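You operate a simulated robot arm through the tools that you are given. There is no shell and no other tool. Be economical: measure what you need, move in short steps, check, and stop when the job is done.

The job below is to be done with a simulated robot arm. You get a single attempt, and the scene is never put back.

JOB
Take the pale banded jug with orange cap on the deck in front of the valves and put it away on the top of the pale edged shelf. Put the green hose stub with blue band on the deck in front of the hopper away on the top of the bench marked fittings. Switch the switch of the grey meter on. Put the narrow green sleeve with blue band on the top of the long steel bench away on the top of the bench marked fittings. Put the wide orange sleeve with blue band on the surface of the wooden cabinet top away on the top of the bench marked fittings. Switch the purple switch marked air on. Take the teal plug with blue band and leave it in the grey basket with blue handle. Take the grey plug with blue band and leave it on the kerb between the two boxes. Take the blue pad with purple band and leave it on the deck in front of the valves. Take the grey tin marked river and put it on the surface of the wooden cabinet top. Shut the drawer marked bands. Put the grey tin marked valley on the top of the bench marked fittings away on the right end of the steel stand. Fetch the teal pad with pink band and set it on the top of the small steel table. Put the steel meter with orange top on the top of the bench marked fittings away on the top of the bench marked checks. Do these in any order. Set down upright: pale banded jug with orange cap, green hose stub with blue band, grey tin marked river, grey tin marked valley, steel meter with orange top.

Only the result counts: the job must be done as asked and must still hold three seconds after the hand-in. Knocking over, shifting, dropping, spilling or breaking anything else fails it. A push-on lid holds only when it is set on centred and level and pressed home; a screw cap is set on level and turned clockwise until tight.

ROBOT AND FRAMES
A 7-joint arm with a vacuum gripper on a trunk, on a base that drives. Base frame: it is fixed to the floor where the robot stands at the start and does not move with it; the origin is under the middle of the robot, x ahead of it, y to its left, z up; the surface under the hand at the start is at about z = 0.5. Readings come in m, rad, newtons and seconds.
Its first joint turns from -2.601 to 2.601 rad. Places, roughly: blue pad with purple band (7x10x6 cm) [0.8, 1.5, 0.5]; deck in front of the valves [0.8, 0.3, 0.5]; drawer marked bands [6.4, -4.1, 0.7]; green hose stub with blue band (4x4x6 cm) [0.7, -1.2, 0.5]; grey basket with blue handle (12x11x12 cm) [2.5, -4.3, 0.8]; grey plug with blue band (5x5x5 cm) [2.9, -4.6, 0.8]; grey tin marked river [3.5, -2.75, 0.75]; grey tin marked valley [6.75, -4.5, 0.75]; kerb between the two boxes (22x25 cm) [0.46, -1.28, 0.38]; narrow green sleeve with blue band (4x4x5 cm) [-0.9, -4.3, 0.9]; pale banded jug with orange cap [0.75, -0.25, 0.5]; purple switch marked air [1.8, -4.2, 0.8]; right end of the steel stand (15x20 cm) [5, -4.22, 0.08]; steel meter with orange top (5x4x5 cm) [6.9, -4.3, 0.8]; surface of the wooden cabinet top [1, -4.5, 0.9]; switch of the grey meter [-1.4, -4.2, 0.9]; teal pad with pink band (7x10x6 cm) [6.8, -4.5, 0.8]; teal plug with blue band (4x4x5 cm) [2.8, -4.6, 0.8]; top of the bench marked checks [2.5, -4.4, 0.8]; top of the bench marked fittings [6.7, -4.4, 0.8]; top of the pale edged shelf (32x18 cm) [1.94, -1.56, 0.66]; top of the small steel table [4.3, -2.7, 0.8]; wide orange sleeve with blue band (5x5x5 cm) [0.7, -4.5, 0.9]. Payload 1.06 kg.
Tool frame: the origin (TCP) lies in the middle of the cups' lips, and z points out of the cups. The gripper has 1 cup of 0.024 m across, covering 0.024 by 0.024 m (tool x, y); the bellows give 0.008 m. With the vacuum on, a cup seals on a smooth face that it is pressed against (1 to 4 N); it does not hold porous or soft things. The pull reaches 23 N.
Orientation is told as [roll, pitch, yaw] about the base's x, y, z axes, in that order, counted from this pose: with the cups facing straight down, the tool's x points along the base's -x, its y along +y and its z along -z.

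CONTROLS
- The arm moves only by the tool step_arm. Its argument "plan" is a list of rows, each a list of 7 numbers: the vacuum: 1 switches it on, 0 off, then the shift along the tool's x, y, z in mm, then the turn, a rotation vector about the tool's x, y, z in rad. In form: [[suction, tx, ty, tz, wx, wy, wz], ...]. A call has 1 to 20 rows; each row is the pose to reach, as a shift and turn from the pose commanded when the call began, along the tool's axes at that moment. Rows are played at 5 a second. More than 0.05 m and 0.15 rad between two rows, or a gripper value outside its range, and nothing of the call is played. Where a pose cannot be reached the arm comes as near as it can. A force on the tool above 40 N (or 10 N above the force at the start of the call, whichever is more), or a blocked arm, ends the call early, and 0.2 s more pass. The pull builds up within a second once a cup has sealed. Time passes only in rows, and 0.2 s behind the last, so rows that repeat a pose give it time. The reply holds the time, the measured pose of the TCP, the force on the tool along the base axes and the pull of the vacuum, in the units named above and with some noise, with the torque about the TCP (base axes, N m) and any sound that the robot's microphone picked up.
- Cameras (640 x 400 px; columns grow to the right, rows downward): "scene" is now at [0.037, 0.1531, 1.3424]; the picture's right is [-0.21, -0.98, 0.00], its down [-0.65, 0.14, -0.75] and it looks along [0.73, -0.16, -0.67] (base axes); focal length 244 px, centre (320, 200). "wrist" rides on the gripper at [0.078, 0.019, -0.096] in the tool frame; the picture's right is [-0.23, 0.97, 0.00], its down [-0.71, -0.17, -0.69] and it looks along [-0.67, -0.16, 0.73] (tool axes); focal length 243 px, centre (320, 200).
- capture(camera): a new picture of that camera. It takes no simulated time.
- raise_lower(by): slides the trunk up (or, below 0, down) by that many m; the arm and the scene camera ride with it, the base frame stays. It gives what a move gives, with no picture.
- roll_base(legs): drives the robot by 1 to 6 legs, each [ahead, turn to the left] in m and rad, along the robot's own axes; the way and the turn of a leg run together, so that a leg with both is an arc; at most 1.5 m and 3.142 rad a leg. The arm and the cameras ride along, it lands a little off, and it stops where it bumps. It gives what a move gives.
- aim_head(pan, tilt): turns the head with the scene camera to pan (to the left, within 2.705 rad either way) and tilt (down, from -0.506 to 1.204), counted from straight ahead of the robot. It gives what a move gives.
- pixel_to_xyz(camera, pixels): for up to 12 pixels [column, row] of the newest picture of that camera ("zoom" is the newest enlarged one), the place [x, y, z] in the base frame of the surface seen there, good to about 0.003 m. It takes no simulated time.
- close_up(camera, box): a new picture of the part [left, top, right, bottom] of that camera's present view, enlarged. It takes no simulated time.
- job_done(): hands the job in; it is judged then, once.

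Work in short steps. Measure before you move; look again where a grasp or a placing could have gone wrong, and mend it. You have 385 turns and 352 pictures in all, those below and enlarged ones among them. Switch the vacuum off and draw the arm clear of the work before you hand the job in, unless the task says otherwise; then end with one line.

The tools are called after "Request:" as a command line: name --pt "numbers of a row" for each row, then --argument value for the rest, lists and objects as JSON in quotes. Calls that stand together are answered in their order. step_arm: Moves the arm, as the interface text tells. Its arguments: {"type":"object","properties":{"plan":{"type":"array"}},"required":["plan"]} The other tools are called the same way: raise_lower (by) slides the trunk up or down; roll_base (legs) drives the base; aim_head (pan, tilt) turns the head that bears the scene camera; capture (camera) takes a picture; pixel_to_xyz (camera, pixels) gives the place of the surface under pixels of a picture; close_up (camera, box) takes an enlarged picture of a part of a camera's view; job_done () hands the job in.

At the start:

```text
t: 0.0
tcp_pos: [0.6686, -0.4063, 0.7666]
ee_rot: [0.001, -0.001, 0.0]
contact_force: [-0.6, -0.1, 0.5]
ft_torque: [0.03, 0.02, 0.0]
pull: 0.0
trunk travel left (down, up): [-0.4, 0.31]
robot x, y, heading: [0.0019, -0.0007, -0.0]
head pan, tilt: [-0.211, 0.73]
```

scene: 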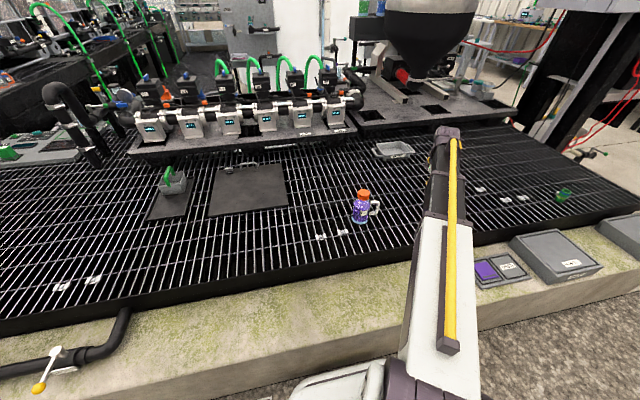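
wrist: 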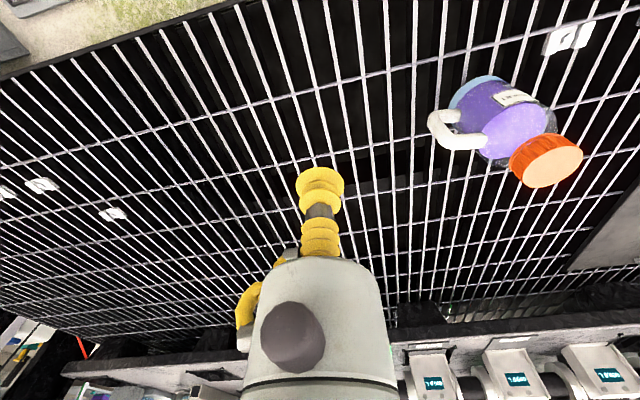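

The jug with orange cap shows at scene (362,207). I'll measure it, and look closer.

Request:
close_up --camera "scene" --box '[300, 160, 420, 240]'

Request:
pixel_to_xyz --camera "scene" --pixels '[[363, 193], [360, 218], [565, 192], [173, 175], [248, 188], [395, 150], [487, 270], [555, 255]]'

Request:
pixel_to_xyz --camera "wrist" --pixels '[[552, 165], [515, 130], [490, 100], [458, 128]]'

Request:
aim_head --pan 0.9 --tilt 0.5

```text
5.00 times, centred on (360, 200) of scene
```

zoom: 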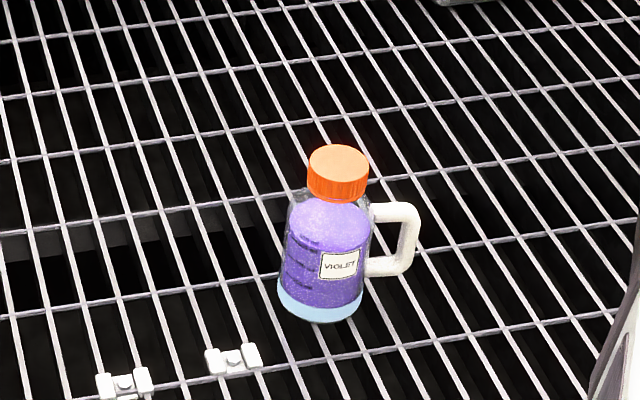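

```text
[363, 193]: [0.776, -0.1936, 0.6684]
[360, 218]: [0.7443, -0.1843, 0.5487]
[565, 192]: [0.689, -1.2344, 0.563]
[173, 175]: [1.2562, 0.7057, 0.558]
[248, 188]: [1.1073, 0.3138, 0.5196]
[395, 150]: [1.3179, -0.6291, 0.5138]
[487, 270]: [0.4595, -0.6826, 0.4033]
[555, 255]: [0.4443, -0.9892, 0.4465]
```

```text
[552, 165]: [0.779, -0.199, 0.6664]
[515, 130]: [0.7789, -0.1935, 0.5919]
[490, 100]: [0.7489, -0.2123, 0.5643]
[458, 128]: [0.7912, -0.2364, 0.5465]
```

```text
t: 1.3
tcp_pos: [0.6694, -0.4075, 0.7653]
ee_rot: [0.001, 0.0, 0.001]
contact_force: [-0.8, 0.5, -0.6]
ft_torque: [-0.04, -0.01, 0.01]
pull: 0.0
trunk travel left (down, up): [-0.4, 0.31]
robot x, y, heading: [0.0019, 0.0001, -0.002]
head pan, tilt: [0.901, 0.499]
```

The jug's cap is at about (0.778,-0.196,0.668). Now I survey the left and right.

Request:
capture --camera "scene"

Request:
aim_head --pan -0.9 --tilt 0.5

Request:
capture --camera "scene"

Request:
aim_head --pan -1.8 --tilt 0.4

Request:
capture --camera "scene"

```text
348 pictures are left
```

scene: 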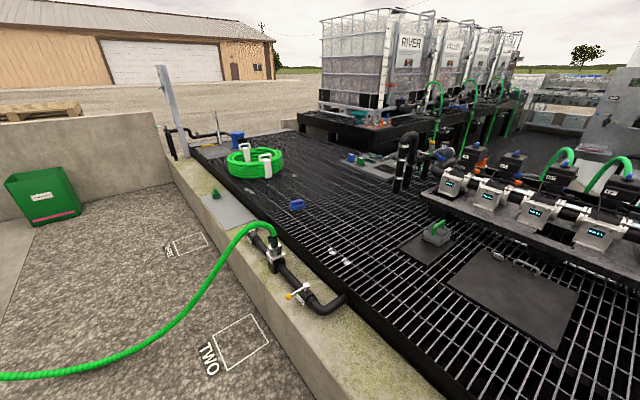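

```text
t: 3.1
tcp_pos: [0.6681, -0.4064, 0.765]
ee_rot: [-0.001, -0.002, 0.0]
contact_force: [0.0, -0.8, 0.0]
ft_torque: [0.01, -0.03, -0.01]
pull: 0.1
trunk travel left (down, up): [-0.4, 0.31]
robot x, y, heading: [0.0023, 0.0019, -0.002]
head pan, tilt: [-0.901, 0.499]
```

```text
347 pictures are left
```

scene: 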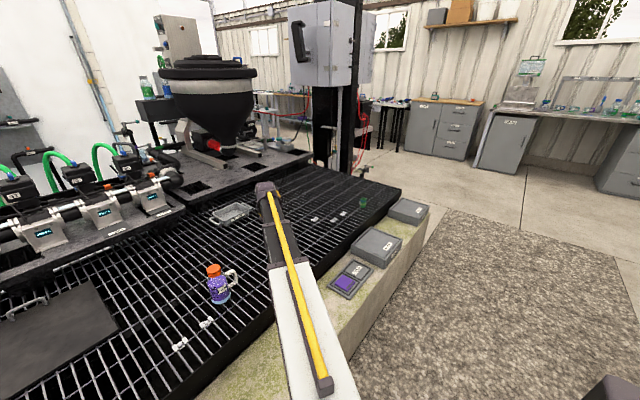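

```text
t: 4.3
tcp_pos: [0.6684, -0.4051, 0.7657]
ee_rot: [0.0, 0.0, 0.0]
contact_force: [0.4, 1.1, 0.7]
ft_torque: [-0.01, 0.01, 0.03]
pull: 0.0
trunk travel left (down, up): [-0.4, 0.31]
robot x, y, heading: [-0.0017, -0.0018, -0.001]
head pan, tilt: [-1.799, 0.4]
```

```text
346 pictures are left
```

scene: 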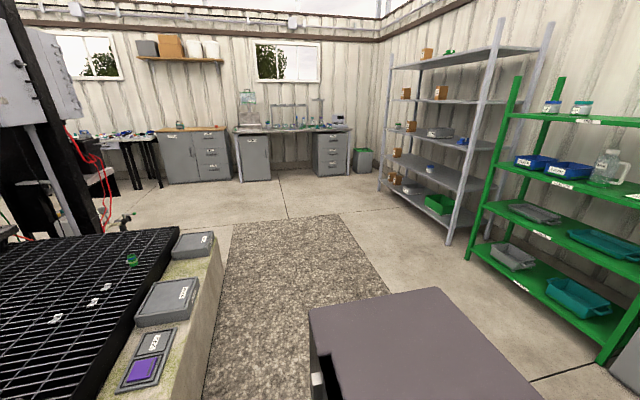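

The blue pad is to the left at about (297,204) in the left view. I measure there again before driving.

Request:
aim_head --pan 0.9 --tilt 0.5

Request:
capture --camera "scene"

Request:
close_up --camera "scene" --box '[200, 140, 360, 240]'

Request:
pixel_to_xyz --camera "scene" --pixels '[[297, 203], [275, 230], [300, 295], [215, 193], [325, 310], [255, 230], [500, 280], [437, 228], [330, 370], [255, 168], [400, 385], [240, 300]]'

```text
t: 6.7
tcp_pos: [0.6692, -0.4066, 0.766]
ee_rot: [0.001, 0.0, 0.001]
contact_force: [0.3, 0.8, 0.3]
ft_torque: [-0.02, -0.01, 0.02]
pull: 0.1
trunk travel left (down, up): [-0.4, 0.31]
robot x, y, heading: [0.0026, 0.0013, -0.0]
head pan, tilt: [0.901, 0.499]
```

```text
345 pictures are left
```

scene: 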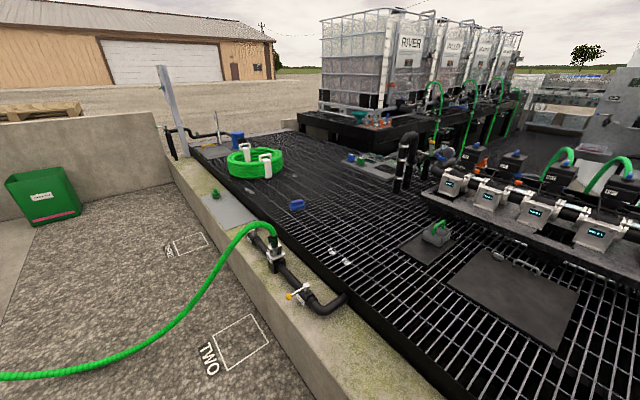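

```text
4.00 times, centred on (280, 190) of scene
```

zoom: 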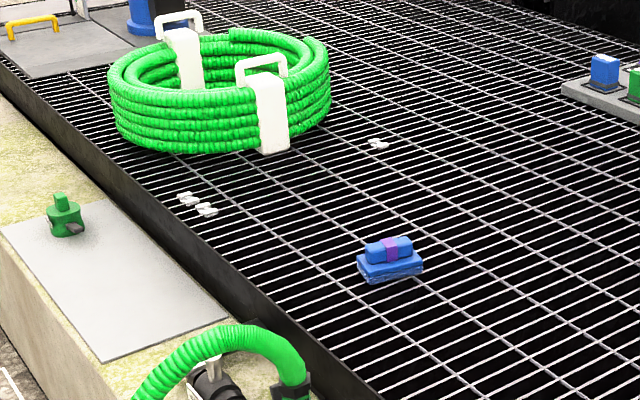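

```text
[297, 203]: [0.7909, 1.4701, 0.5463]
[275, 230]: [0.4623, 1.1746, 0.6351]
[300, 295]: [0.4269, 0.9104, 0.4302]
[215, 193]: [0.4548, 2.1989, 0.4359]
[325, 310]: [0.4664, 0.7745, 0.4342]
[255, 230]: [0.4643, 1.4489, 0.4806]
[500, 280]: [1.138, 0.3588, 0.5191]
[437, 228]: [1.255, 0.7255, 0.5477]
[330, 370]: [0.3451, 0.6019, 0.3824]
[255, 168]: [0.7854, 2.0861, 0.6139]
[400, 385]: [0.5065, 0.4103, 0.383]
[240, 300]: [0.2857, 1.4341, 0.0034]
```

The green hose lies across the lane; I measure its course.

Request:
pixel_to_xyz --camera "scene" --pixels '[[225, 260], [210, 295], [180, 325], [140, 348], [90, 364], [40, 374], [5, 376], [240, 238], [260, 320], [175, 255], [340, 395], [200, 345]]'

Request:
aim_head --pan 1.7 --tilt 0.6

Request:
capture --camera "scene"

Request:
aim_head --pan 2.6 --tilt 0.6

Request:
capture --camera "scene"

```text
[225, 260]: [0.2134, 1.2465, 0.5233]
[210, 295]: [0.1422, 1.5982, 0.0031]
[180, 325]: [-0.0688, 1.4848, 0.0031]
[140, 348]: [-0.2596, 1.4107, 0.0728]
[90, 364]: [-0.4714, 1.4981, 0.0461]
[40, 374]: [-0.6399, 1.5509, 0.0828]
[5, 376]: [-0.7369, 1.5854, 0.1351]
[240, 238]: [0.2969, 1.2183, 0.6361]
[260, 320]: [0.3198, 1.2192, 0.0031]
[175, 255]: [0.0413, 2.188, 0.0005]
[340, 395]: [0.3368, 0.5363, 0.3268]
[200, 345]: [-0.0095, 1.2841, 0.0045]
```

```text
t: 7.9
tcp_pos: [0.6691, -0.4069, 0.7656]
ee_rot: [0.001, 0.0, 0.0]
contact_force: [0.2, 0.2, 0.6]
ft_torque: [0.0, 0.0, -0.04]
pull: 0.0
trunk travel left (down, up): [-0.4, 0.31]
robot x, y, heading: [0.0034, -0.0008, 0.0]
head pan, tilt: [1.7, 0.6]
```

```text
343 pictures are left
```

scene: 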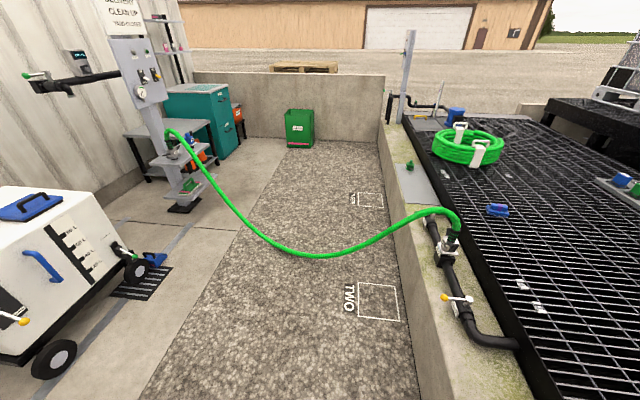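

```text
t: 9.1
tcp_pos: [0.6685, -0.4073, 0.7658]
ee_rot: [0.0, 0.0, -0.001]
contact_force: [-0.4, -0.5, 0.0]
ft_torque: [-0.01, -0.01, -0.02]
pull: 0.0
trunk travel left (down, up): [-0.4, 0.31]
robot x, y, heading: [-0.003, -0.0007, 0.003]
head pan, tilt: [2.601, 0.6]
```

```text
342 pictures are left
```

scene: 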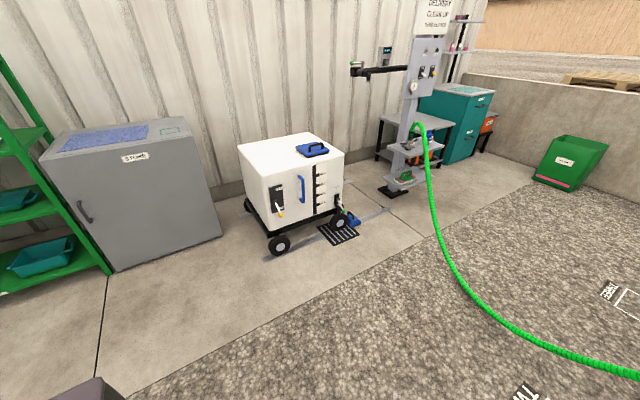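

The hose sags over y≈1.25–1.45. I need the robot's own footprint, so I look steeply down and measure.

Request:
aim_head --pan 1.57 --tilt 1.2

Request:
capture --camera "scene"

Request:
pixel_to_xyz --camera "scene" --pixels '[[320, 390], [200, 390], [440, 390], [100, 390], [540, 390], [320, 300]]'

Request:
aim_head --pan 0 --tilt 1.2

Request:
capture --camera "scene"

Request:
pixel_to_xyz --camera "scene" --pixels '[[320, 390], [200, 390], [440, 390], [100, 390], [540, 390], [320, 300]]'

Request:
aim_head --pan -1.8 --tilt 1.0

Request:
capture --camera "scene"

Request:
pixel_to_xyz --camera "scene" --pixels '[[320, 390], [200, 390], [440, 390], [100, 390], [540, 390], [320, 200], [320, 100]]'

```text
t: 10.4
tcp_pos: [0.6692, -0.4059, 0.7664]
ee_rot: [0.0, 0.001, 0.001]
contact_force: [-0.4, 0.0, 0.0]
ft_torque: [0.02, 0.03, 0.01]
pull: 0.2
trunk travel left (down, up): [-0.4, 0.31]
robot x, y, heading: [-0.0029, -0.0014, -0.002]
head pan, tilt: [1.571, 1.201]
```

```text
341 pictures are left
```

scene: 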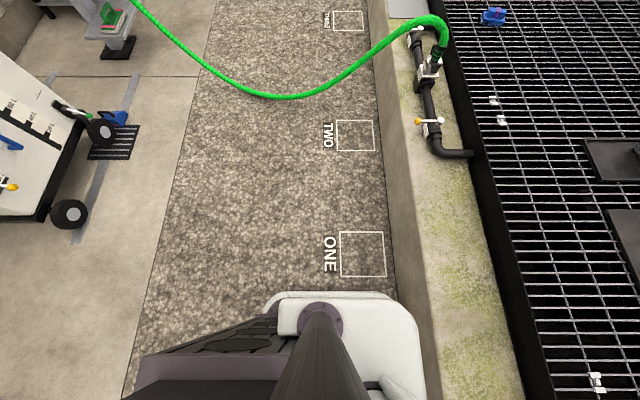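

```text
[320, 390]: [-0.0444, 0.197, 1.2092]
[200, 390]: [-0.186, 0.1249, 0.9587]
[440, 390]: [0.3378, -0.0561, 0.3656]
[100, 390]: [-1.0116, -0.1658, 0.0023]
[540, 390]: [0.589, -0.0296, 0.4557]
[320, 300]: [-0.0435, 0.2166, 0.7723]
```

```text
t: 12.0
tcp_pos: [0.6686, -0.4058, 0.7664]
ee_rot: [0.001, 0.0, 0.0]
contact_force: [-0.2, 0.3, -0.6]
ft_torque: [-0.01, -0.01, 0.02]
pull: 0.2
trunk travel left (down, up): [-0.4, 0.31]
robot x, y, heading: [-0.0008, 0.001, -0.002]
head pan, tilt: [0.0, 1.201]
```

```text
340 pictures are left
```

scene: 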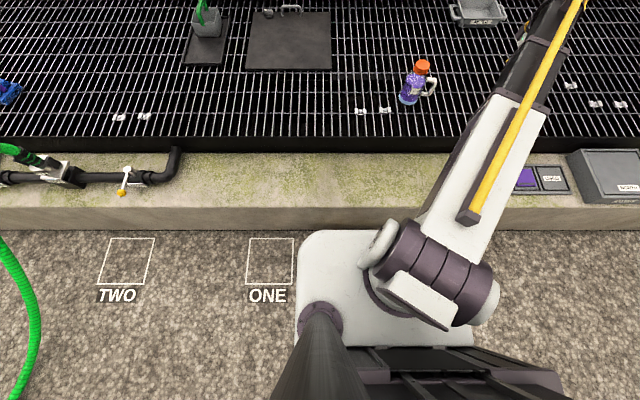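

```text
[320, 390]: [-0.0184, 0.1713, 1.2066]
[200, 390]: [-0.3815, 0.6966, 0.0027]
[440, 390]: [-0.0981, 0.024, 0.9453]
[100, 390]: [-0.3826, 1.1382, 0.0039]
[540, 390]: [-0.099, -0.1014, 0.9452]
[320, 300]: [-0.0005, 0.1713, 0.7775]
```

```text
t: 13.8
tcp_pos: [0.6686, -0.4061, 0.7658]
ee_rot: [-0.001, 0.0, 0.0]
contact_force: [0.4, 0.6, 0.0]
ft_torque: [-0.01, 0.03, 0.02]
pull: 0.0
trunk travel left (down, up): [-0.4, 0.31]
robot x, y, heading: [0.0016, -0.0006, 0.001]
head pan, tilt: [-1.799, 1.0]
```

```text
339 pictures are left
```

scene: 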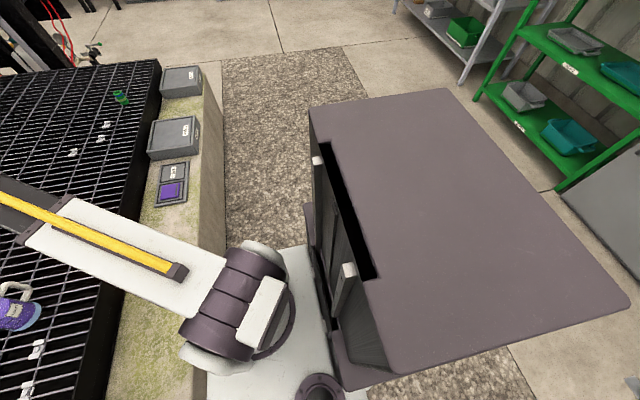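

```text
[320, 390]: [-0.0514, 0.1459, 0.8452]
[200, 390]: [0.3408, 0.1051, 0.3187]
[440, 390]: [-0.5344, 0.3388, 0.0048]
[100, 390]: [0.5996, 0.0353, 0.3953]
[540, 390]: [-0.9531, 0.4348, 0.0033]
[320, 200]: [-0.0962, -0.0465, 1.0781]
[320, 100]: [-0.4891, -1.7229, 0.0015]
```

The robot's tower top is visible at corners (310,108),(450,90),(628,300),(395,370); I measure them for the footprint.

Request:
pixel_to_xyz --camera "scene" --pixels '[[318, 112], [445, 95], [620, 300], [400, 365], [220, 350], [305, 250], [190, 190], [185, 82], [175, 135], [172, 172], [215, 385], [340, 375]]'

Request:
raise_lower --by 0.15

```text
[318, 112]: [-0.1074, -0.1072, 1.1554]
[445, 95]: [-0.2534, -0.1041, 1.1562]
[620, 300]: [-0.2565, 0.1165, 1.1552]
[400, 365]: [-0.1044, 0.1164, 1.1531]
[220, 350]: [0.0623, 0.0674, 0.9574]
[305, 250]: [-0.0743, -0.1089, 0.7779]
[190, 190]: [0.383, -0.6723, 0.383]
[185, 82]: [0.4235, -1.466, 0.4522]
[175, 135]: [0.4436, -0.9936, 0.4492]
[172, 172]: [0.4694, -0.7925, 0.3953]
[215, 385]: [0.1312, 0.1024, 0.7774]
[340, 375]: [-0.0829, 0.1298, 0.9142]
```

```text
t: 15.6
tcp_pos: [0.669, -0.4054, 0.9154]
ee_rot: [-0.001, 0.0, 0.001]
contact_force: [0.7, 1.1, 0.1]
ft_torque: [0.03, 0.04, -0.02]
pull: 0.0
trunk travel left (down, up): [-0.55, 0.16]
robot x, y, heading: [0.0017, 0.0038, 0.001]
head pan, tilt: [-1.799, 1.0]
```

The tower is small and rides the trunk, so the base is compact. I drive left with a zig-zag that keeps clear of the hose.

Request:
roll_base --legs '[[0, 1.571], [0.72, 0], [0, -2.071], [-0.45, 0], [0, 0.5], [0.385, 0]]'

Request:
aim_head --pan 0.7 --tilt 0.8

Request:
capture --camera "scene"

Request:
capture --camera "wrist"

```text
t: 18.0
tcp_pos: [0.7434, 0.1157, 0.9167]
ee_rot: [0.001, -0.001, 0.723]
contact_force: [-0.1, -0.4, 0.5]
ft_torque: [0.01, -0.02, -0.01]
pull: 0.0
trunk travel left (down, up): [-0.55, 0.16]
robot x, y, heading: [-0.0328, -0.0113, 0.568]
head pan, tilt: [-1.799, 1.0]
stopped in leg 1: the robot was blocked; the commanded pose is now the measured one
```

```text
t: 20.3
tcp_pos: [0.7418, 0.1148, 0.9165]
ee_rot: [0.0, 0.001, 0.72]
contact_force: [-0.1, -0.2, 1.1]
ft_torque: [0.03, -0.01, 0.01]
pull: 0.0
trunk travel left (down, up): [-0.55, 0.16]
robot x, y, heading: [-0.0315, -0.0134, 0.572]
head pan, tilt: [0.7, 0.799]
```

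```text
338 pictures are left
```

scene: 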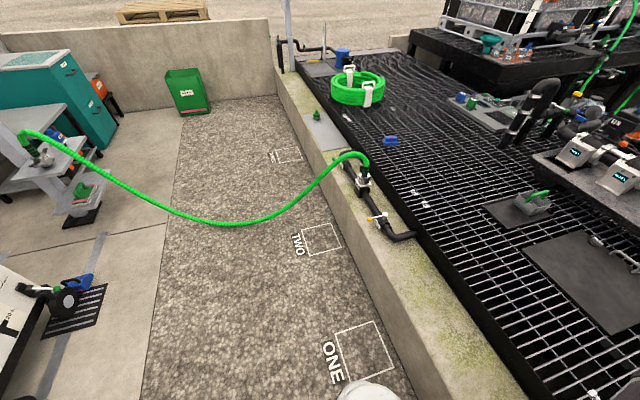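

```text
337 pictures are left
```

wrist: 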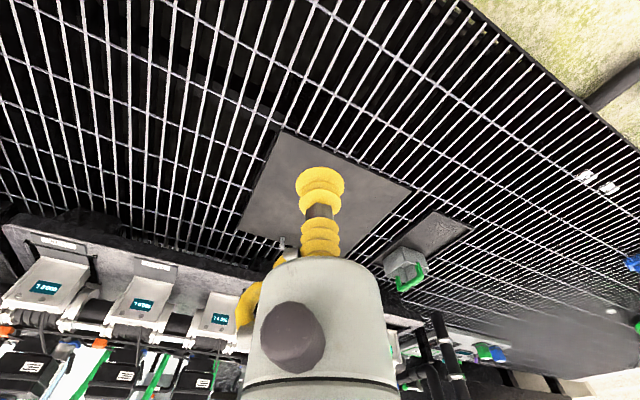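

The base corner touched the kerb when turning at x≈0; I'll back off first. I measure the cart and hose to be sure of the space behind.

Request:
pixel_to_xyz --camera "scene" --pixels '[[65, 305], [30, 340], [100, 290], [215, 220], [150, 200], [80, 165], [300, 203], [330, 172], [390, 141], [350, 160]]'

Request:
roll_base --legs '[[0, -0.57], [-0.2, 0], [0, 1.571]]'

```text
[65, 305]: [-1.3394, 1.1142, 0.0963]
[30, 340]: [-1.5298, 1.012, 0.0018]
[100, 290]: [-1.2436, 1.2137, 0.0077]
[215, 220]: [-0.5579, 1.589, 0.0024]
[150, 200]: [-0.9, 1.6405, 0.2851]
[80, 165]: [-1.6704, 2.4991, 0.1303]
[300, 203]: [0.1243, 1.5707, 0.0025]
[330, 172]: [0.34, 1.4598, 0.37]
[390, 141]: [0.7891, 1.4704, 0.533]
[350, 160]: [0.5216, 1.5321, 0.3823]
```

```text
t: 27.4
tcp_pos: [0.0551, 0.7185, 0.9163]
ee_rot: [0.0, 0.001, 1.753]
contact_force: [0.9, 1.0, 0.7]
ft_torque: [-0.01, -0.01, 0.02]
pull: 0.0
trunk travel left (down, up): [-0.55, 0.16]
robot x, y, heading: [-0.2327, -0.013, 1.595]
head pan, tilt: [0.7, 0.799]
```

Turned to heading 1.595 at x=-0.23. Next the drive north and the zig-zag.

Request:
roll_base --legs '[[0.72, 0], [0, -2.08], [-0.5, 0], [0, 0.485], [0.62, 0]]'

Request:
capture --camera "scene"

Request:
capture --camera "wrist"

```text
t: 43.2
tcp_pos: [0.643, 0.6369, 0.9154]
ee_rot: [-0.002, 0.001, 0.163]
contact_force: [0.3, 0.5, 0.6]
ft_torque: [0.01, -0.05, -0.03]
pull: 0.0
trunk travel left (down, up): [-0.55, 0.16]
robot x, y, heading: [-0.082, 0.938, 0.004]
head pan, tilt: [0.7, 0.799]
```

```text
336 pictures are left
```

scene: 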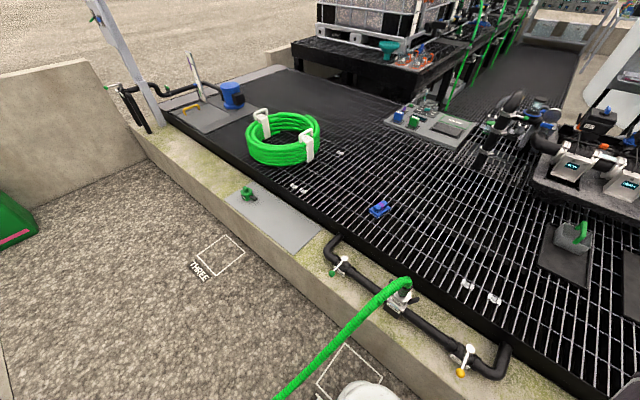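

```text
335 pictures are left
```

wrist: 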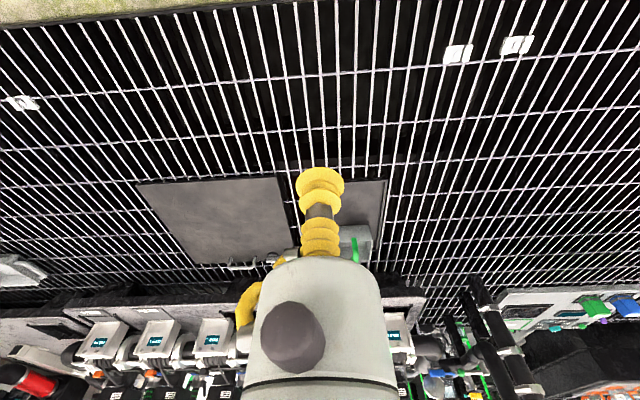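

Robot at (-0.08,0.94), heading 0; pad still 1.02 m away. I drive ahead a little and look at the pad.

Request:
roll_base --legs '[[0.075, 0]]'

Request:
capture --camera "scene"

Request:
close_up --camera "scene" --box '[330, 175, 430, 238]'

```text
t: 44.2
tcp_pos: [0.7174, 0.6374, 0.9155]
ee_rot: [0.001, 0.001, 0.162]
contact_force: [-0.8, -0.4, 1.2]
ft_torque: [-0.05, 0.0, 0.01]
pull: 0.1
trunk travel left (down, up): [-0.55, 0.16]
robot x, y, heading: [-0.0071, 0.939, 0.016]
head pan, tilt: [0.7, 0.799]
```

```text
334 pictures are left
```

scene: 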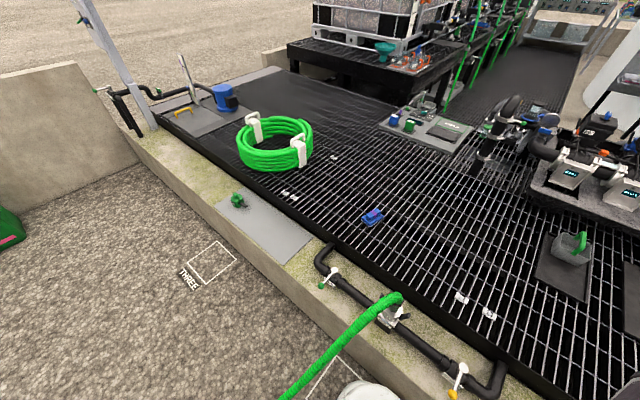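

```text
6.35 times, centred on (380, 206) of scene
```

zoom: 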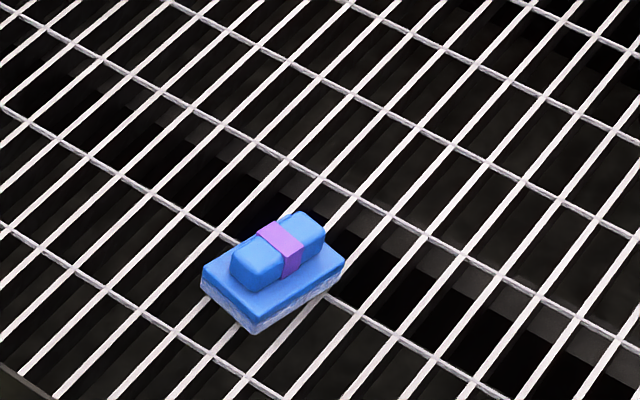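

I measure the handle-top and corners of the pad in the zoom.

Request:
pixel_to_xyz --camera "zoom" --pixels '[[278, 242], [258, 258], [300, 225], [245, 250], [285, 215], [316, 232], [275, 262], [210, 272], [330, 262], [250, 310]]'

```text
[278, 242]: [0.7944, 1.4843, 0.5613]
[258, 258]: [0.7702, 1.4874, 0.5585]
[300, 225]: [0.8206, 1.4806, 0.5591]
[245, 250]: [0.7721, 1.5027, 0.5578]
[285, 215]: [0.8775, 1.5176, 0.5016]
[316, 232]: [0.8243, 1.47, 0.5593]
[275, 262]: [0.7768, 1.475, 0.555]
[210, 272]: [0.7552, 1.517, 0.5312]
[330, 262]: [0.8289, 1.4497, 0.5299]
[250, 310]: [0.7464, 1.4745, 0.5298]
```

Handle top center near (0.797,1.485,0.561). I swing the arm over to its blue part beside the band, staying high.

Request:
step_arm --pt "0 -10.7 46.1 0 0 0 0" --pt "0 -21.4 92.2 0 0 0 0" --pt "0 -32.2 138.3 0 0 0 0" --pt "0 -42.9 184.4 0 0 0 0" --pt "0 -53.6 230.6 0 0 0 0" --pt "0 -64.3 276.7 0 0 0 0" --pt "0 -75 322.8 0 0 0 0" --pt "0 -85.8 368.9 0 0 0 0" --pt "0 -96.5 415 0 0 0 0" --pt "0 -107.2 461.1 0 0 0 0" --pt "0 -117.9 507.2 0 0 0 0" --pt "0 -128.7 553.3 0 0 0 0" --pt "0 -139.4 599.4 0 0 0 0" --pt "0 -150.1 645.6 0 0 0 0" --pt "0 -160.8 691.7 0 0 0 0" --pt "0 -171.6 737.8 0 0 0 0" --pt "0 -182.3 783.9 0 0 0 0" --pt "0 -193 830 0 0 0 0" --pt "0 -193 830 0 0 0 0"

Request:
capture --camera "wrist"

Request:
capture --camera "scene"

```text
t: 48.2
tcp_pos: [0.7757, 1.4897, 0.9173]
ee_rot: [0.0, 0.0, 0.163]
contact_force: [-0.1, -0.3, -0.4]
ft_torque: [0.01, 0.0, -0.03]
pull: 0.1
trunk travel left (down, up): [-0.55, 0.16]
robot x, y, heading: [-0.0066, 0.9438, 0.006]
head pan, tilt: [0.7, 0.799]
```

```text
332 pictures are left
```

wrist: 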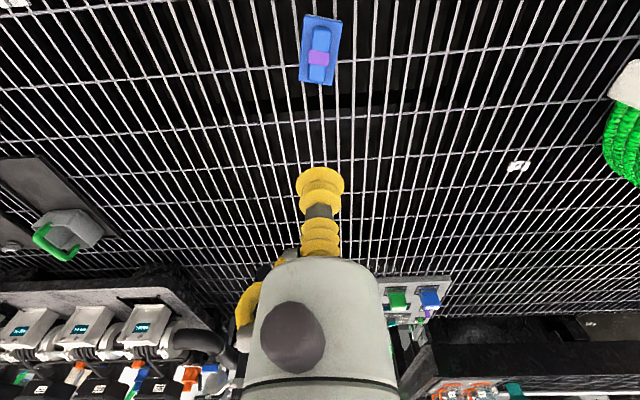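

```text
331 pictures are left
```

scene: 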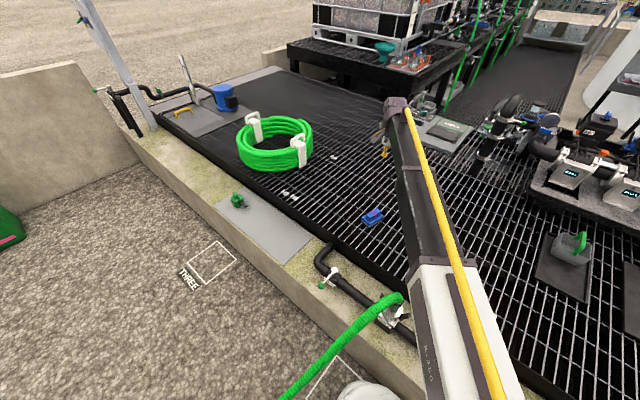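

The arm hangs above; the wrist sees the pad at (320,50). I measure the handle there with a zoom.

Request:
close_up --camera "wrist" --box '[270, 10, 370, 90]'

Request:
pixel_to_xyz --camera "wrist" --pixels '[[318, 58], [317, 74], [322, 36], [310, 74], [325, 74], [305, 25], [318, 66], [330, 37]]'

```text
5.00 times, centred on (320, 50) of wrist
```

zoom: 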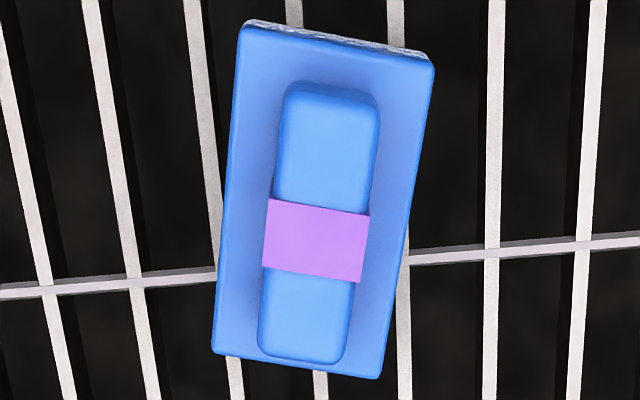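

```text
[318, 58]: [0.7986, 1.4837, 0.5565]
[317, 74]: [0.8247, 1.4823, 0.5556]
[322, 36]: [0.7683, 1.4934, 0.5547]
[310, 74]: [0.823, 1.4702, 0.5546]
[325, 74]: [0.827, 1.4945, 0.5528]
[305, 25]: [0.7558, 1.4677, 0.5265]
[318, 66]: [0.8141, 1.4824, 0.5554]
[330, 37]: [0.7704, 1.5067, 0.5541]
```

Target (0.773,1.491,0.556). I descend, slowing at the end with vacuum on.

Request:
step_arm --pt "0 3 1 45 0 0 0" --pt "0 3 1 90 0 0 0" --pt "0 3 1 135 0 0 0" --pt "0 3 1 180 0 0 0" --pt "0 3 1 225 0 0 0" --pt "0 3 1 270 0 0 0" --pt "0 3 1 310 0 0 0" --pt "0 3 1 335 0 0 0" --pt "0 3 1 345 0 0 0" --pt "1 3 1 352 0 0 0" --pt "1 3 1 356 0 0 0" --pt "1 3 1 359 0 0 0" --pt "1 3 1 359 0 0 0"

```text
t: 51.0
tcp_pos: [0.7701, 1.4897, 0.5579]
ee_rot: [0.001, -0.002, 0.162]
contact_force: [-0.2, 0.2, 0.7]
ft_torque: [0.0, -0.01, 0.02]
pull: 22.8
trunk travel left (down, up): [-0.55, 0.16]
robot x, y, heading: [-0.0107, 0.9417, 0.011]
head pan, tilt: [0.7, 0.799]
```

Sealed (pull 22.8 N). I lift 0.19 m and swing back toward (0.735,0.42).

Request:
step_arm --pt "1 0 0 -20 0 0 0" --pt "1 0 0 -65 0 0 0" --pt "1 0 0 -110 0 0 0" --pt "1 0 0 -155 0 0 0" --pt "1 0 0 -190 0 0 0" --pt "1 8.6 -43.8 -190 0 0 0" --pt "1 17.2 -87.5 -190 0 0 0" --pt "1 25.9 -131.3 -190 0 0 0" --pt "1 34.5 -175.1 -190 0 0 0" --pt "1 43.1 -218.9 -190 0 0 0" --pt "1 51.7 -262.6 -190 0 0 0" --pt "1 60.3 -306.4 -190 0 0 0" --pt "1 68.9 -350.2 -190 0 0 0" --pt "1 77.5 -393.9 -190 0 0 0" --pt "1 86.2 -437.7 -190 0 0 0" --pt "1 94.8 -481.5 -190 0 0 0" --pt "1 103.4 -525.3 -190 0 0 0"

Request:
step_arm --pt "1 8.6 -43.8 0 0 0 0" --pt "1 17.2 -87.5 0 0 0 0" --pt "1 25.9 -131.3 0 0 0 0" --pt "1 34.5 -175.1 0 0 0 0" --pt "1 43.1 -218.9 0 0 0 0" --pt "1 51.7 -262.6 0 0 0 0" --pt "1 60.3 -306.4 0 0 0 0" --pt "1 68.9 -350.2 0 0 0 0" --pt "1 77.5 -393.9 0 0 0 0" --pt "1 86.2 -437.7 0 0 0 0" --pt "1 94.8 -481.5 0 0 0 0" --pt "1 103.4 -525.3 0 0 0 0" --pt "1 103.4 -525.3 0 0 0 0"

Request:
aim_head --pan -0.5 --tilt 0.8

Request:
capture --camera "scene"

Request:
capture --camera "wrist"

```text
t: 54.6
tcp_pos: [0.7535, 0.9524, 0.7452]
ee_rot: [0.0, 0.0, 0.163]
contact_force: [0.3, 0.5, -0.9]
ft_torque: [-0.03, 0.0, -0.05]
pull: 22.9
trunk travel left (down, up): [-0.55, 0.16]
robot x, y, heading: [-0.0116, 0.9414, 0.01]
head pan, tilt: [0.7, 0.799]
```

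```text
t: 57.4
tcp_pos: [0.7367, 0.4175, 0.7454]
ee_rot: [-0.001, 0.0, 0.164]
contact_force: [-0.7, 0.1, 0.3]
ft_torque: [0.01, 0.0, 0.0]
pull: 0.0
trunk travel left (down, up): [-0.55, 0.16]
robot x, y, heading: [-0.0105, 0.94, 0.01]
head pan, tilt: [0.7, 0.799]
```

```text
t: 58.8
tcp_pos: [0.7379, 0.418, 0.7449]
ee_rot: [0.0, -0.001, 0.162]
contact_force: [-0.7, 1.0, -0.1]
ft_torque: [0.02, -0.03, -0.04]
pull: 0.0
trunk travel left (down, up): [-0.55, 0.16]
robot x, y, heading: [-0.0097, 0.9387, 0.011]
head pan, tilt: [-0.499, 0.799]
```

```text
329 pictures are left
```

scene: 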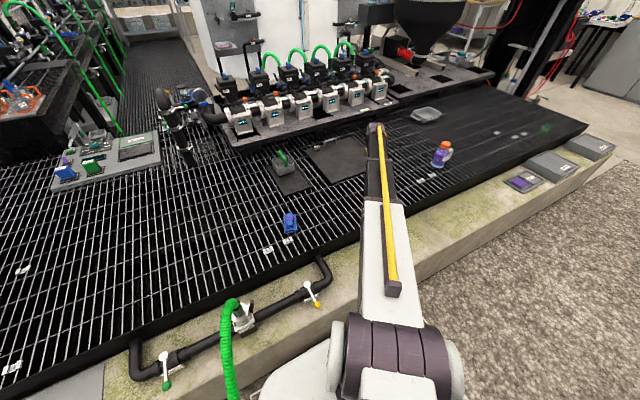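

```text
328 pictures are left
```

wrist: 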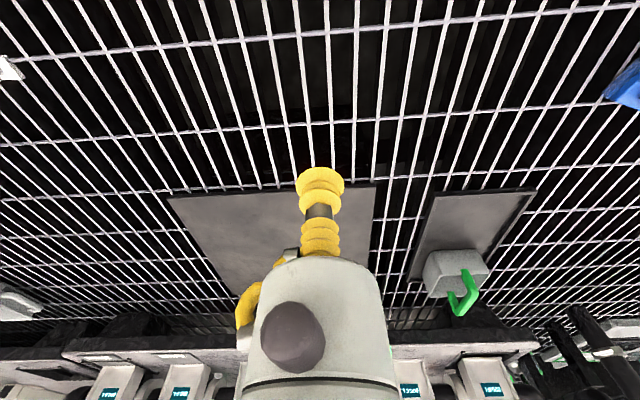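

The pad fell off on the way; it lies on the grating near scene (290,222). I look at it closely.

Request:
close_up --camera "scene" --box '[240, 190, 340, 252]'

Request:
pixel_to_xyz --camera "scene" --pixels '[[290, 216], [290, 222], [288, 231], [283, 225], [296, 220]]'

```text
6.40 times, centred on (290, 221) of scene
```

zoom: 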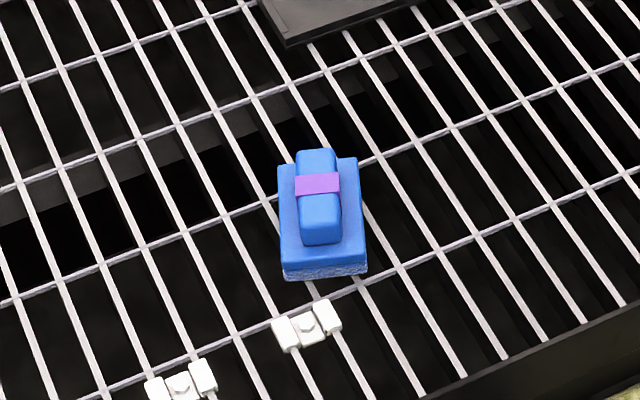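

```text
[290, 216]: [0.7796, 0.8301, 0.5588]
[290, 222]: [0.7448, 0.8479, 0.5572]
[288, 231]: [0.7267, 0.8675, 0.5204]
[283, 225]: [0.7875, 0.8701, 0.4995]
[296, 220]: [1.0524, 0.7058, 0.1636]
```

It landed upright at about (0.76,0.85). I move back over it and re-measure with the wrist.

Request:
step_arm --pt "0 -7.6 42.5 0 0 0 0" --pt "0 -15.3 85 0 0 0 0" --pt "0 -23 127.5 0 0 0 0" --pt "0 -30.6 170 0 0 0 0" --pt "0 -38.2 212.5 0 0 0 0" --pt "0 -45.9 255 0 0 0 0" --pt "0 -53.6 297.5 0 0 0 0" --pt "0 -61.2 340 0 0 0 0" --pt "0 -68.8 382.5 0 0 0 0" --pt "0 -76.5 425 0 0 0 0" --pt "0 -76.5 425 0 0 0 0"

Request:
close_up --camera "wrist" --box '[220, 0, 420, 125]'

```text
t: 61.2
tcp_pos: [0.7438, 0.8479, 0.7459]
ee_rot: [-0.002, 0.001, 0.163]
contact_force: [0.4, -0.1, -1.0]
ft_torque: [0.01, 0.05, -0.02]
pull: 0.2
trunk travel left (down, up): [-0.55, 0.16]
robot x, y, heading: [-0.009, 0.9389, 0.011]
head pan, tilt: [-0.499, 0.799]
```

```text
3.20 times, centred on (320, 62) of wrist
```

zoom: 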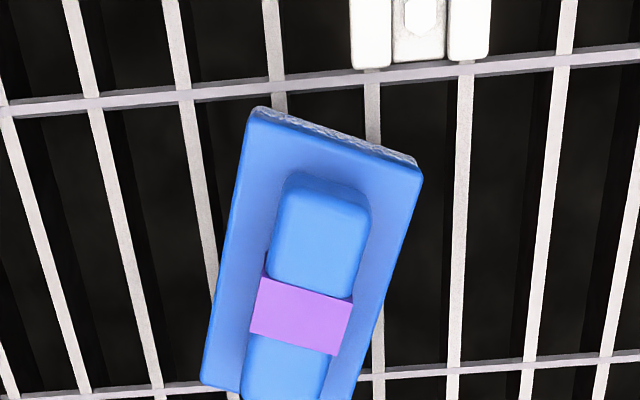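

Request:
pixel_to_xyz --camera "zoom" --pixels '[[314, 240], [300, 315], [285, 370], [290, 195], [355, 215], [275, 245], [357, 255], [332, 120], [260, 290], [350, 310]]'

```text
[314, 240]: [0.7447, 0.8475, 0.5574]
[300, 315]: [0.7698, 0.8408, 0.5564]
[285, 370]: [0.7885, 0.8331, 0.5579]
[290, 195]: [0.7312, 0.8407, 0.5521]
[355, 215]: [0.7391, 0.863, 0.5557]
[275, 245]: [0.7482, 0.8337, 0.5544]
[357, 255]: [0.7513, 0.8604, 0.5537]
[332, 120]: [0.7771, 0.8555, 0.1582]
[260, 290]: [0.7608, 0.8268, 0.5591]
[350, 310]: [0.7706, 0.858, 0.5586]
```

Handle blue center (0.744,0.848) is just under the TCP. I descend and press.

Request:
step_arm --pt "0 0 0 45 0 0 0" --pt "0 0 0 90 0 0 0" --pt "0 0 0 135 0 0 0" --pt "0 0 0 165 0 0 0" --pt "0 0 0 178 0 0 0" --pt "1 0 0 185 0 0 0" --pt "1 0 0 189 0 0 0" --pt "1 0 0 191 0 0 0" --pt "1 0 0 192 0 0 0" --pt "1 0 0 192 0 0 0" --pt "1 0 0 192 0 0 0" --pt "1 0 0 192 0 0 0" --pt "1 0 0 192 0 0 0"

Request:
step_arm --pt "1 0 0 -5 0 0 0" --pt "1 0 0 -15 0 0 0" --pt "1 0 0 -30 0 0 0" --pt "1 0 0 -45 0 0 0" --pt "1 0 0 -55 0 0 0" --pt "1 0 0 -60 0 0 0" --pt "1 0 0 -60 0 0 0"

```text
t: 64.0
tcp_pos: [0.7424, 0.8494, 0.5555]
ee_rot: [0.0, -0.001, 0.161]
contact_force: [0.1, -1.5, 3.3]
ft_torque: [0.0, -0.01, -0.04]
pull: 22.9
trunk travel left (down, up): [-0.55, 0.16]
robot x, y, heading: [-0.0095, 0.9373, 0.011]
head pan, tilt: [-0.499, 0.799]
```

```text
t: 65.6
tcp_pos: [0.7423, 0.8511, 0.616]
ee_rot: [0.001, 0.0, 0.161]
contact_force: [-0.2, -0.2, -0.7]
ft_torque: [0.0, -0.03, -0.01]
pull: 23.0
trunk travel left (down, up): [-0.55, 0.16]
robot x, y, heading: [-0.0084, 0.9398, 0.008]
head pan, tilt: [-0.499, 0.799]
```

Holding at 23 N with force 0.7 N. Moving slowly with ramps to y≈0.42.

Request:
step_arm --pt "1 0.7 -4.2 0 0 0 0" --pt "1 2.1 -12.7 0 0 0 0" --pt "1 4.2 -25.5 0 0 0 0" --pt "1 6.9 -42.4 0 0 0 0" --pt "1 10.7 -65.8 0 0 0 0" --pt "1 14.9 -91.2 0 0 0 0" --pt "1 19.4 -118.8 0 0 0 0" --pt "1 23.9 -146.4 0 0 0 0" --pt "1 28.4 -174 0 0 0 0" --pt "1 32.9 -201.6 0 0 0 0" --pt "1 37.4 -229.2 0 0 0 0" --pt "1 41.9 -256.8 0 0 0 0" --pt "1 46.4 -284.3 0 0 0 0" --pt "1 50.9 -311.9 0 0 0 0" --pt "1 55.4 -339.5 0 0 0 0" --pt "1 59.6 -365 0 0 0 0" --pt "1 63 -386.2 0 0 0 0" --pt "1 65.8 -403.2 0 0 0 0" --pt "1 67.9 -416 0 0 0 0" --pt "1 69.3 -424.4 0 0 0 0"

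Request:
capture --camera "wrist"

```text
t: 69.8
tcp_pos: [0.7436, 0.4211, 0.6144]
ee_rot: [-0.001, 0.0, 0.165]
contact_force: [-0.9, 0.0, -0.6]
ft_torque: [0.04, 0.03, -0.03]
pull: 23.3
trunk travel left (down, up): [-0.55, 0.16]
robot x, y, heading: [-0.0091, 0.9426, 0.009]
head pan, tilt: [-0.499, 0.799]
```

```text
325 pictures are left
```

wrist: 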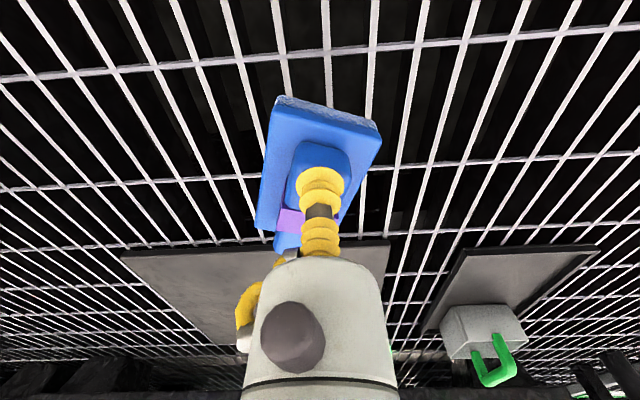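

Pad held over grating. Lower 60 mm, release, and lift off.

Request:
step_arm --pt "1 0 0 10 0 0 0" --pt "1 0 0 25 0 0 0" --pt "1 0 0 40 0 0 0" --pt "1 0 0 50 0 0 0" --pt "1 0 0 55 0 0 0" --pt "1 0 0 58 0 0 0" --pt "1 0 0 60 0 0 0" --pt "0 0 0 60 0 0 0" --pt "0 0 0 59 0 0 0" --pt "0 0 0 57 0 0 0" --pt "0 0 0 57 0 0 0" --pt "0 0 0 50 0 0 0" --pt "0 0 0 30 0 0 0" --pt "0 0 0 0 0 0 0" --pt "0 0 0 -45 0 0 0" --pt "0 0 0 -90 0 0 0" --pt "0 0 0 -135 0 0 0" --pt "0 0 0 -180 0 0 0"

Request:
capture --camera "wrist"

```text
t: 73.6
tcp_pos: [0.7471, 0.4189, 0.7931]
ee_rot: [0.0, 0.0, 0.164]
contact_force: [-0.2, 0.4, -0.3]
ft_torque: [0.0, -0.01, 0.01]
pull: 0.1
trunk travel left (down, up): [-0.55, 0.16]
robot x, y, heading: [-0.008, 0.9412, 0.018]
head pan, tilt: [-0.499, 0.799]
```

```text
324 pictures are left
```

wrist: 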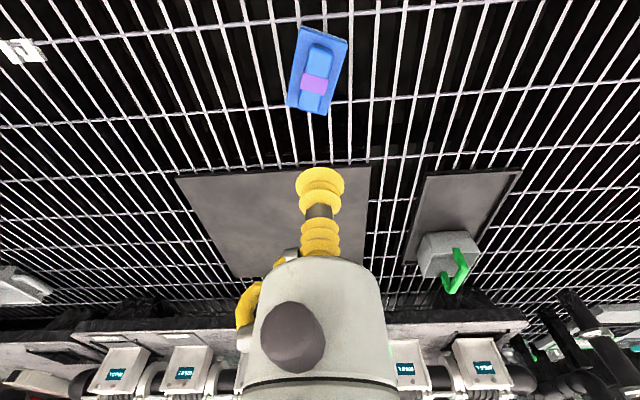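

Pad is placed at around (0.77,0.42). Now I back out and drive to the jug.

Request:
raise_lower --by 0.1

Request:
roll_base --legs '[[-0.5, 0], [0, -1.37], [1.2, 0], [0, 1.354]]'

Request:
capture --camera "scene"

```text
t: 74.9
tcp_pos: [0.7468, 0.4182, 0.8934]
ee_rot: [0.0, -0.001, 0.162]
contact_force: [-0.2, -0.3, -0.4]
ft_torque: [0.01, 0.02, 0.0]
pull: 0.1
trunk travel left (down, up): [-0.65, 0.06]
robot x, y, heading: [-0.0096, 0.938, 0.011]
head pan, tilt: [-0.499, 0.799]
```

```text
t: 90.2
tcp_pos: [0.5328, -0.7363, 0.8931]
ee_rot: [0.001, 0.0, 0.179]
contact_force: [-0.3, 0.6, -0.2]
ft_torque: [-0.01, 0.01, -0.03]
pull: 0.0
trunk travel left (down, up): [-0.65, 0.06]
robot x, y, heading: [-0.2275, -0.2244, 0.028]
head pan, tilt: [-0.499, 0.799]
```

```text
323 pictures are left
```

scene: 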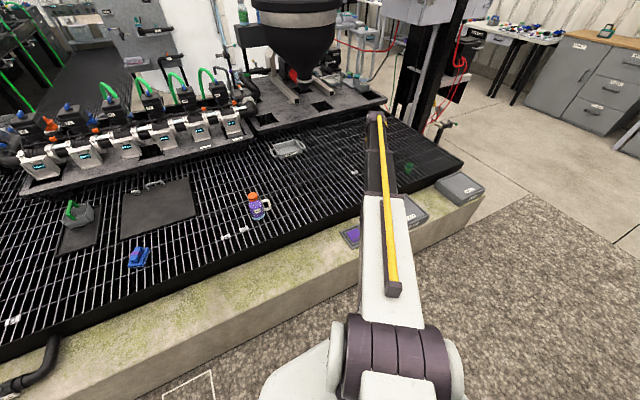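

I move ahead 0.14 m and bring the arm near the jug.

Request:
roll_base --legs '[[0.14, 0]]'

Request:
step_arm --pt "0 -14.5 39 0 0 0 0" --pt "0 -29 78 0 0 0 0" --pt "0 -43.5 117 0 0 0 0" --pt "0 -58 156 0 0 0 0" --pt "0 -72.5 195 0 0 0 0" --pt "0 -87 234 0 0 0 0" --pt "0 -101.5 273 0 0 0 0" --pt "0 -116 312 0 0 0 0" --pt "0 -130.5 351 0 0 0 0" --pt "0 -145 390 0 0 0 0" --pt "0 -159.5 429 0 0 0 0" --pt "0 -174 469 0 0 0 0" --pt "0 -188.6 508 0 0 0 0" --pt "0 -188.6 508 0 0 0 0"

Request:
capture --camera "wrist"

```text
t: 91.5
tcp_pos: [0.6728, -0.7346, 0.8924]
ee_rot: [0.002, 0.0, 0.177]
contact_force: [0.8, -0.4, -0.4]
ft_torque: [0.0, 0.0, -0.02]
pull: 0.1
trunk travel left (down, up): [-0.65, 0.06]
robot x, y, heading: [-0.0897, -0.2252, 0.026]
head pan, tilt: [-0.499, 0.799]
```

```text
t: 94.5
tcp_pos: [0.7702, -0.1984, 0.8954]
ee_rot: [-0.001, 0.0, 0.174]
contact_force: [0.6, 0.3, -0.7]
ft_torque: [-0.01, 0.02, 0.01]
pull: 0.0
trunk travel left (down, up): [-0.65, 0.06]
robot x, y, heading: [-0.0874, -0.2243, 0.025]
head pan, tilt: [-0.499, 0.799]
```

```text
322 pictures are left
```

wrist: 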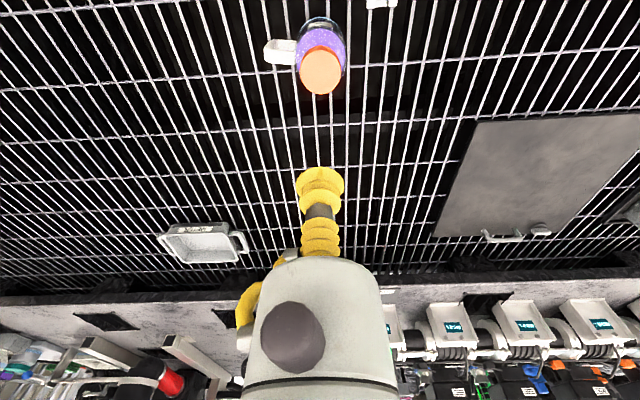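

I measure the cap's top disc around (321,73).

Request:
close_up --camera "wrist" --box '[270, 10, 370, 110]'

Request:
pixel_to_xyz --camera "wrist" --pixels '[[321, 73], [303, 73], [339, 72], [321, 56], [321, 90]]'

```text
4.00 times, centred on (320, 60) of wrist
```

zoom: 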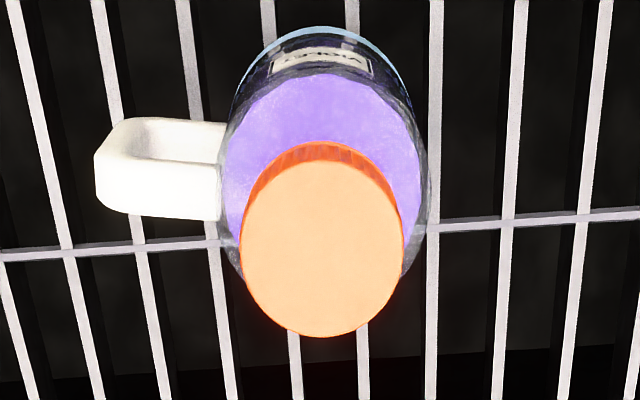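

```text
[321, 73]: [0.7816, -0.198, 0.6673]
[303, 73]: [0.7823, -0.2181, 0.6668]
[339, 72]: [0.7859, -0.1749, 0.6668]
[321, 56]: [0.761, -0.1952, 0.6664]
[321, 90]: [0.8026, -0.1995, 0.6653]
```

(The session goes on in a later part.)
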